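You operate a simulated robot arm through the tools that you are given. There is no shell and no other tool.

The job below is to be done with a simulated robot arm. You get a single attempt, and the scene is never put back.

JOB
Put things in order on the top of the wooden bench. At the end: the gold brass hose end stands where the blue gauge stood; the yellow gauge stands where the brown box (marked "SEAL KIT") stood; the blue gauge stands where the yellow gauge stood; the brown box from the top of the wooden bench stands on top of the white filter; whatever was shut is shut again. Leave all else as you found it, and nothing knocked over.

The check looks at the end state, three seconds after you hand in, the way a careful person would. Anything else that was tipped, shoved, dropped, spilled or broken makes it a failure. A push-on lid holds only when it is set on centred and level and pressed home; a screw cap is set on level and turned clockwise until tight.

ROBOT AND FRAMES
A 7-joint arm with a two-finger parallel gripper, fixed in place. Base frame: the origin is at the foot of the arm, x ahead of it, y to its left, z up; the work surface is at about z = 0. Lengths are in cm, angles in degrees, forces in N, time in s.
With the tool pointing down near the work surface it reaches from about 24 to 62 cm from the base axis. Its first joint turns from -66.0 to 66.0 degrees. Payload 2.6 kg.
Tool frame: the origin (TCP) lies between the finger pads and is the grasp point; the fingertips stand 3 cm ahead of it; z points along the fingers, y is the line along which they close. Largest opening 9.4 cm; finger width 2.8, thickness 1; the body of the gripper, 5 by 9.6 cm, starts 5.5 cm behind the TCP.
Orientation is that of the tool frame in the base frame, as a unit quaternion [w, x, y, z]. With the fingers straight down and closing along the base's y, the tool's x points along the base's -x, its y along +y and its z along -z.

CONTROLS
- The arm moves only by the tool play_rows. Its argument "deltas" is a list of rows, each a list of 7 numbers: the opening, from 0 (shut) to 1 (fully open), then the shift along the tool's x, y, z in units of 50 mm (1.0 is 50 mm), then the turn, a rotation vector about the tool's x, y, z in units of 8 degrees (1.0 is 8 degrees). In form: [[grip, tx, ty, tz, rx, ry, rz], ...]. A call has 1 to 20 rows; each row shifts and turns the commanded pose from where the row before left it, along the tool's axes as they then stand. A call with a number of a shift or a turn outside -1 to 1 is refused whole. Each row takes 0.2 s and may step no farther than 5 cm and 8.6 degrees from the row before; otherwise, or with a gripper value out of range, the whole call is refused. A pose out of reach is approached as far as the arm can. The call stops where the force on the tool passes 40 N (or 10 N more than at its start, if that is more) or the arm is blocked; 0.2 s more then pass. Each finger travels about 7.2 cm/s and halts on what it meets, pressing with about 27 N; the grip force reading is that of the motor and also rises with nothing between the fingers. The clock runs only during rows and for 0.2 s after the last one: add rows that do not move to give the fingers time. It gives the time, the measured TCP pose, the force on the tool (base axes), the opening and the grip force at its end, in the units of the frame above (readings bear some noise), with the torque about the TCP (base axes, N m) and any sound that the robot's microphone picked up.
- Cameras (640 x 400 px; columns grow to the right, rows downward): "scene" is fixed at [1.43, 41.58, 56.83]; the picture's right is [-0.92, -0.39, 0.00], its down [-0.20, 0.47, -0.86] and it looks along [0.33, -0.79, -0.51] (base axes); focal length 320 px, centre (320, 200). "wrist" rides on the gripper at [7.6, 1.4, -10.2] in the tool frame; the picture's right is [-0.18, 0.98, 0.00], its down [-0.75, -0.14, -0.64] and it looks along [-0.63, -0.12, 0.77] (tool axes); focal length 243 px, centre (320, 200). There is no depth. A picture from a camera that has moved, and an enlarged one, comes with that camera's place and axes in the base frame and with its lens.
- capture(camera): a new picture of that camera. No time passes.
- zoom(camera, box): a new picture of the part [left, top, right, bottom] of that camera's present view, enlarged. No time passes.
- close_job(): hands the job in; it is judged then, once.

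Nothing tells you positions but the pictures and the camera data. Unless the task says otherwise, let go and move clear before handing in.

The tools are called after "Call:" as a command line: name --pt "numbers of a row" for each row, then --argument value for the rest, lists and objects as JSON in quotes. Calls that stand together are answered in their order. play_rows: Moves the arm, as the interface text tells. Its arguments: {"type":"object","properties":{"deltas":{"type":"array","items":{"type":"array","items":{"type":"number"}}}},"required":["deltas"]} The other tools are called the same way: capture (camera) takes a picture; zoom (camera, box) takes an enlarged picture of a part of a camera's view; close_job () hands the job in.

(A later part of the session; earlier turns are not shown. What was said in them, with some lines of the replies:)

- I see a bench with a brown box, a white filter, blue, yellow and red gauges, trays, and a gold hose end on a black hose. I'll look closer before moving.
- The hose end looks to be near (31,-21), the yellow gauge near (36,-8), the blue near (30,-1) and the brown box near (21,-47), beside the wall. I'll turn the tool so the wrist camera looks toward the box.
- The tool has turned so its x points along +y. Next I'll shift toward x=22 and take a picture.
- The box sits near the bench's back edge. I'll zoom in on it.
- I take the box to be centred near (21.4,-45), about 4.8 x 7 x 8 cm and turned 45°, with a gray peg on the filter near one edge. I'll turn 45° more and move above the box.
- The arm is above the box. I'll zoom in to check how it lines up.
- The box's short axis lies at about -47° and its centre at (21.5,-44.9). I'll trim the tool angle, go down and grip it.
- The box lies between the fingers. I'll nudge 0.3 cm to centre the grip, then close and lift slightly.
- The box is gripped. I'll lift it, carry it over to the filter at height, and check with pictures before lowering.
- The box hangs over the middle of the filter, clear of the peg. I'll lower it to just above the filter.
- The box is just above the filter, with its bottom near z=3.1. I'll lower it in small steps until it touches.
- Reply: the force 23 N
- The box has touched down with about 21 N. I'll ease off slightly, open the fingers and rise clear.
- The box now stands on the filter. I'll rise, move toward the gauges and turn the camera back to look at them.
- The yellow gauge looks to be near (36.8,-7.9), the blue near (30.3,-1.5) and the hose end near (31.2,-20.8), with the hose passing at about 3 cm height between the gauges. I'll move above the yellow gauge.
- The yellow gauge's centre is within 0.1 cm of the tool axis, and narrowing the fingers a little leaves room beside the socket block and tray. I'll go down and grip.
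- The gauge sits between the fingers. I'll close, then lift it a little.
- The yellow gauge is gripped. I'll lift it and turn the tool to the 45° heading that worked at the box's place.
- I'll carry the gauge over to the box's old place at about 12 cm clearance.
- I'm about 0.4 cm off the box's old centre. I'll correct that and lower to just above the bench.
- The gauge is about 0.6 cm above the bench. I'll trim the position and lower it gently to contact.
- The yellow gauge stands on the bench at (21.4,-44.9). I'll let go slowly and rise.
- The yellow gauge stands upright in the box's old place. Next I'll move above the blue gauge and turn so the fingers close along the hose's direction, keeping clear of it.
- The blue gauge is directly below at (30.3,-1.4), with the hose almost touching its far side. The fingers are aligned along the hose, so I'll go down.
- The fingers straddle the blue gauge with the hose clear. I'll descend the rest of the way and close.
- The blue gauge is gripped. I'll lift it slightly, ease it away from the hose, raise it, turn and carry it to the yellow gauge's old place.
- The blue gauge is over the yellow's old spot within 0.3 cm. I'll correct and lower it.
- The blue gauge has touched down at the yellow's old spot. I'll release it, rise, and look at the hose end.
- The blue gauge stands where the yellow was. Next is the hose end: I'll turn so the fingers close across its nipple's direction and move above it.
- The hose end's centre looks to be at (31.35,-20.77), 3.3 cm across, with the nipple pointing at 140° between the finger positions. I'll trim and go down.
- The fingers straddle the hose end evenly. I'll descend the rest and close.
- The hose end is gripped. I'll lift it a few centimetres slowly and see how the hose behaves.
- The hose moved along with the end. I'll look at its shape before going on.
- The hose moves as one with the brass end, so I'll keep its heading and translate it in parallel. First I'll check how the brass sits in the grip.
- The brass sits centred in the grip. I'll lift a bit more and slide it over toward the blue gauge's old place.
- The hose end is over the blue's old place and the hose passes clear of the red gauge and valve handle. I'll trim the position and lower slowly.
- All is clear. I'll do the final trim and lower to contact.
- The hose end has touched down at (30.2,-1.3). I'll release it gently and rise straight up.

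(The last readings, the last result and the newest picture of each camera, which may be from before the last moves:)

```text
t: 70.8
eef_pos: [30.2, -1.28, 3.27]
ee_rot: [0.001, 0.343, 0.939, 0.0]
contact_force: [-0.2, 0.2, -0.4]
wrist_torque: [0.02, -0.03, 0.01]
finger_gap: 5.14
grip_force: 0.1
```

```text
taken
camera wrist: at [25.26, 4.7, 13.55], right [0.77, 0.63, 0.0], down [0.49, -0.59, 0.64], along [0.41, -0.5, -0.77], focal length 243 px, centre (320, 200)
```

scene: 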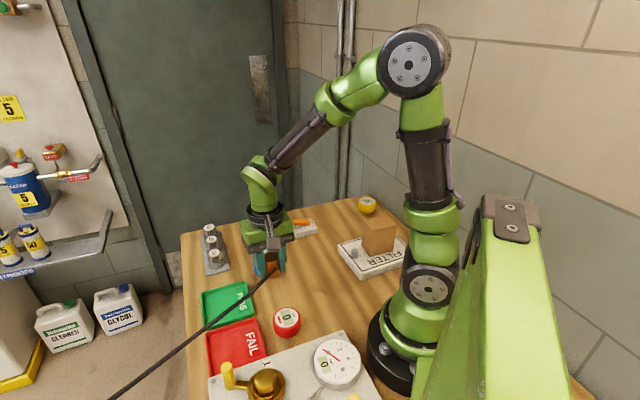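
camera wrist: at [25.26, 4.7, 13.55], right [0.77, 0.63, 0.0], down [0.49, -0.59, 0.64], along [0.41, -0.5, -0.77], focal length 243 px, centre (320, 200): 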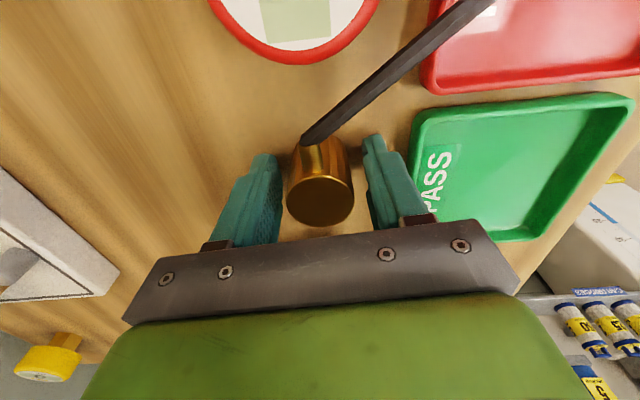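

Call:
play_rows --pt "0.55 0 0 -0.3 0 0 0" --pt "0.55 0 0 -0.6 0 0 0" --pt "0.55 0 0 -0.9 0 0 0" --pt "0.55 0 0 -0.9 0 0 0" --pt "0.55 0 0 -0.9 0 0 0" --pt "0.55 0 0 -0.9 0 0 0" --pt "0.55 0 0 0 0 0 0"

Call:
capture --camera "wrist"

Call:
capture --camera "scene"

Call:
zoom --camera "scene" --box '[180, 180, 420, 330]'

```text
t: 72.4
eef_pos: [30.0, -1.19, 25.98]
ee_rot: [0.0, 0.343, 0.939, -0.001]
contact_force: [0.5, 0.2, -0.1]
wrist_torque: [0.03, -0.03, -0.01]
finger_gap: 5.18
grip_force: 0.1
```

```text
taken
camera wrist: at [25.16, 4.86, 36.36], right [0.77, 0.63, 0.0], down [0.49, -0.59, 0.64], along [0.41, -0.5, -0.77], focal length 243 px, centre (320, 200)
```

wrist: 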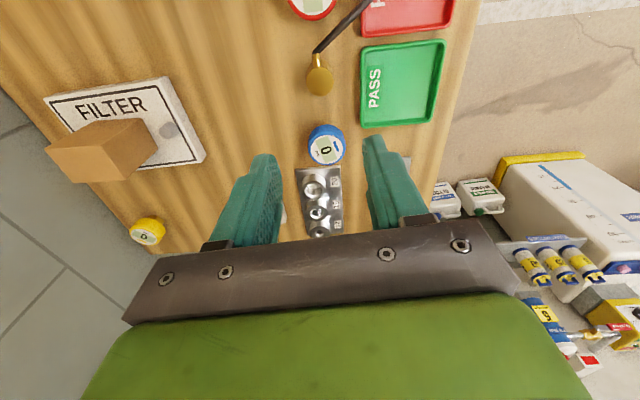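

```text
taken
```

scene: 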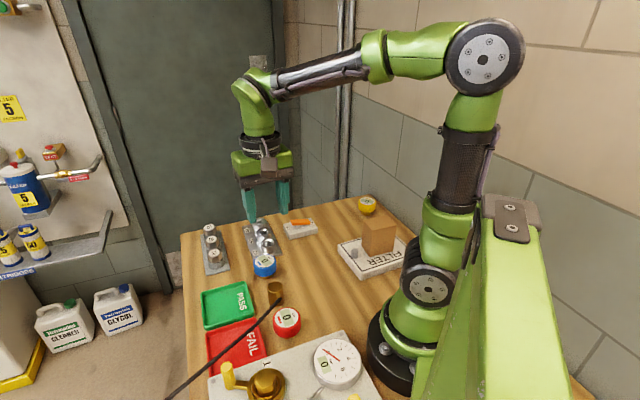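

```text
2.67 times, centred on (300, 255) of scene
camera zoom: at [1.43, 41.58, 56.83], right [-0.92, -0.39, 0.0], down [-0.2, 0.47, -0.86], along [0.33, -0.79, -0.51], focal length 852 px, centre (373, 53)
```

zoom: 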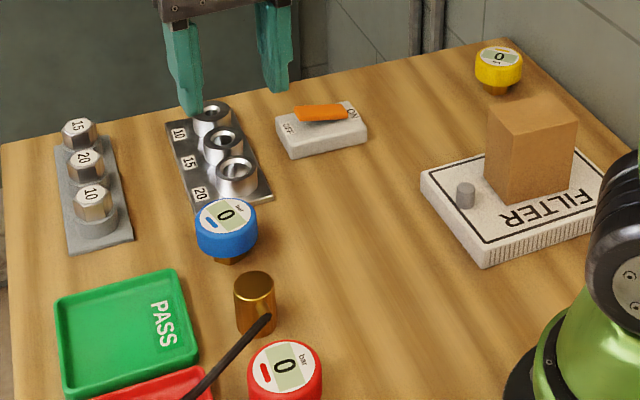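

The hose end now stands where the blue gauge was. I'll compare the remaining items with the first pictures.

Call:
zoom --camera "scene" --box '[180, 280, 420, 400]'

Call:
zoom --camera "scene" --box '[180, 170, 420, 320]'

Call:
zoom --camera "wrist" --box '[30, 60, 230, 260]'

```text
2.67 times, centred on (300, 340) of scene
camera zoom: at [1.43, 41.58, 56.83], right [-0.92, -0.39, 0.0], down [-0.2, 0.47, -0.86], along [0.33, -0.79, -0.51], focal length 852 px, centre (373, -173)
```

zoom: 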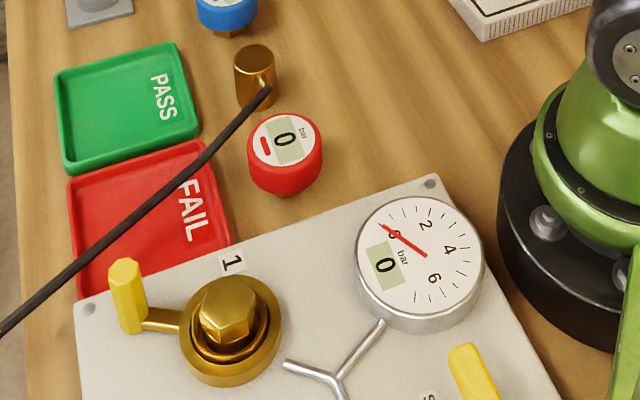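

```text
2.67 times, centred on (300, 245) of scene
camera zoom: at [1.43, 41.58, 56.83], right [-0.92, -0.39, 0.0], down [-0.2, 0.47, -0.86], along [0.33, -0.79, -0.51], focal length 852 px, centre (373, 80)
```

zoom: 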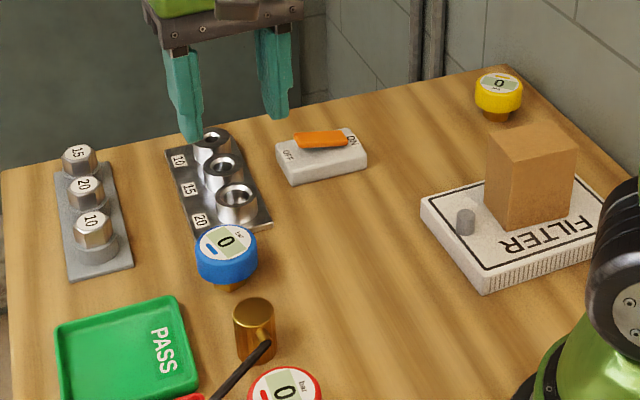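

```text
2.00 times, centred on (130, 160) of wrist
camera zoom: at [25.16, 4.86, 36.36], right [0.77, 0.63, 0.0], down [0.49, -0.59, 0.64], along [0.41, -0.5, -0.77], focal length 485 px, centre (700, 280)
```

zoom: 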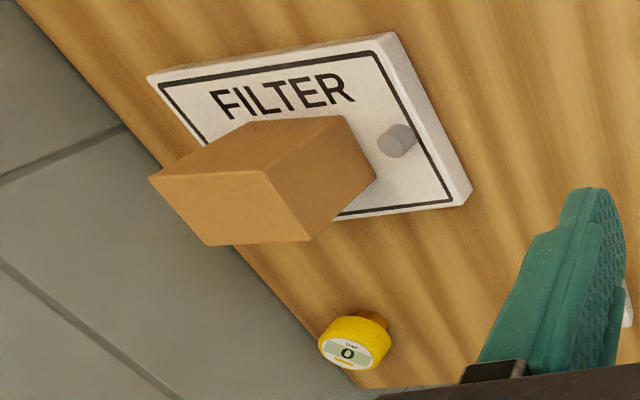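

Everything is upright and in place. The brown box stands on the filter, the yellow gauge is at the box's old spot, the blue gauge at the yellow's, and the hose end at the blue's, with all else unchanged. The arm is clear, so I'm handing in.

Call:
close_job

```text
The job is handed in.
```

The bench is in the order you asked for, and I've handed the job in. I don't know the check's verdict, but the last pictures show everything upright:

- **Brown box:** it stands near the middle of the white filter, clear of the small gray peg on top.
- **Yellow gauge:** it stands where the brown box was, at about (21.4, -44.9).
- **Blue gauge:** it stands where the yellow gauge was, at about (36.5, -7.7).
- **Gold hose end:** it stands where the blue gauge was, at about (30.2, -1.3). Its hose moved with it. It now runs over the red FAIL tray instead of the green PASS tray, clear of the red gauge and the valve handle.

As far as the pictures show, nothing else moved. I found nothing on the bench that had to be opened, so there was nothing to shut again. The gripper is empty, and the arm is about 26 cm above the bench.
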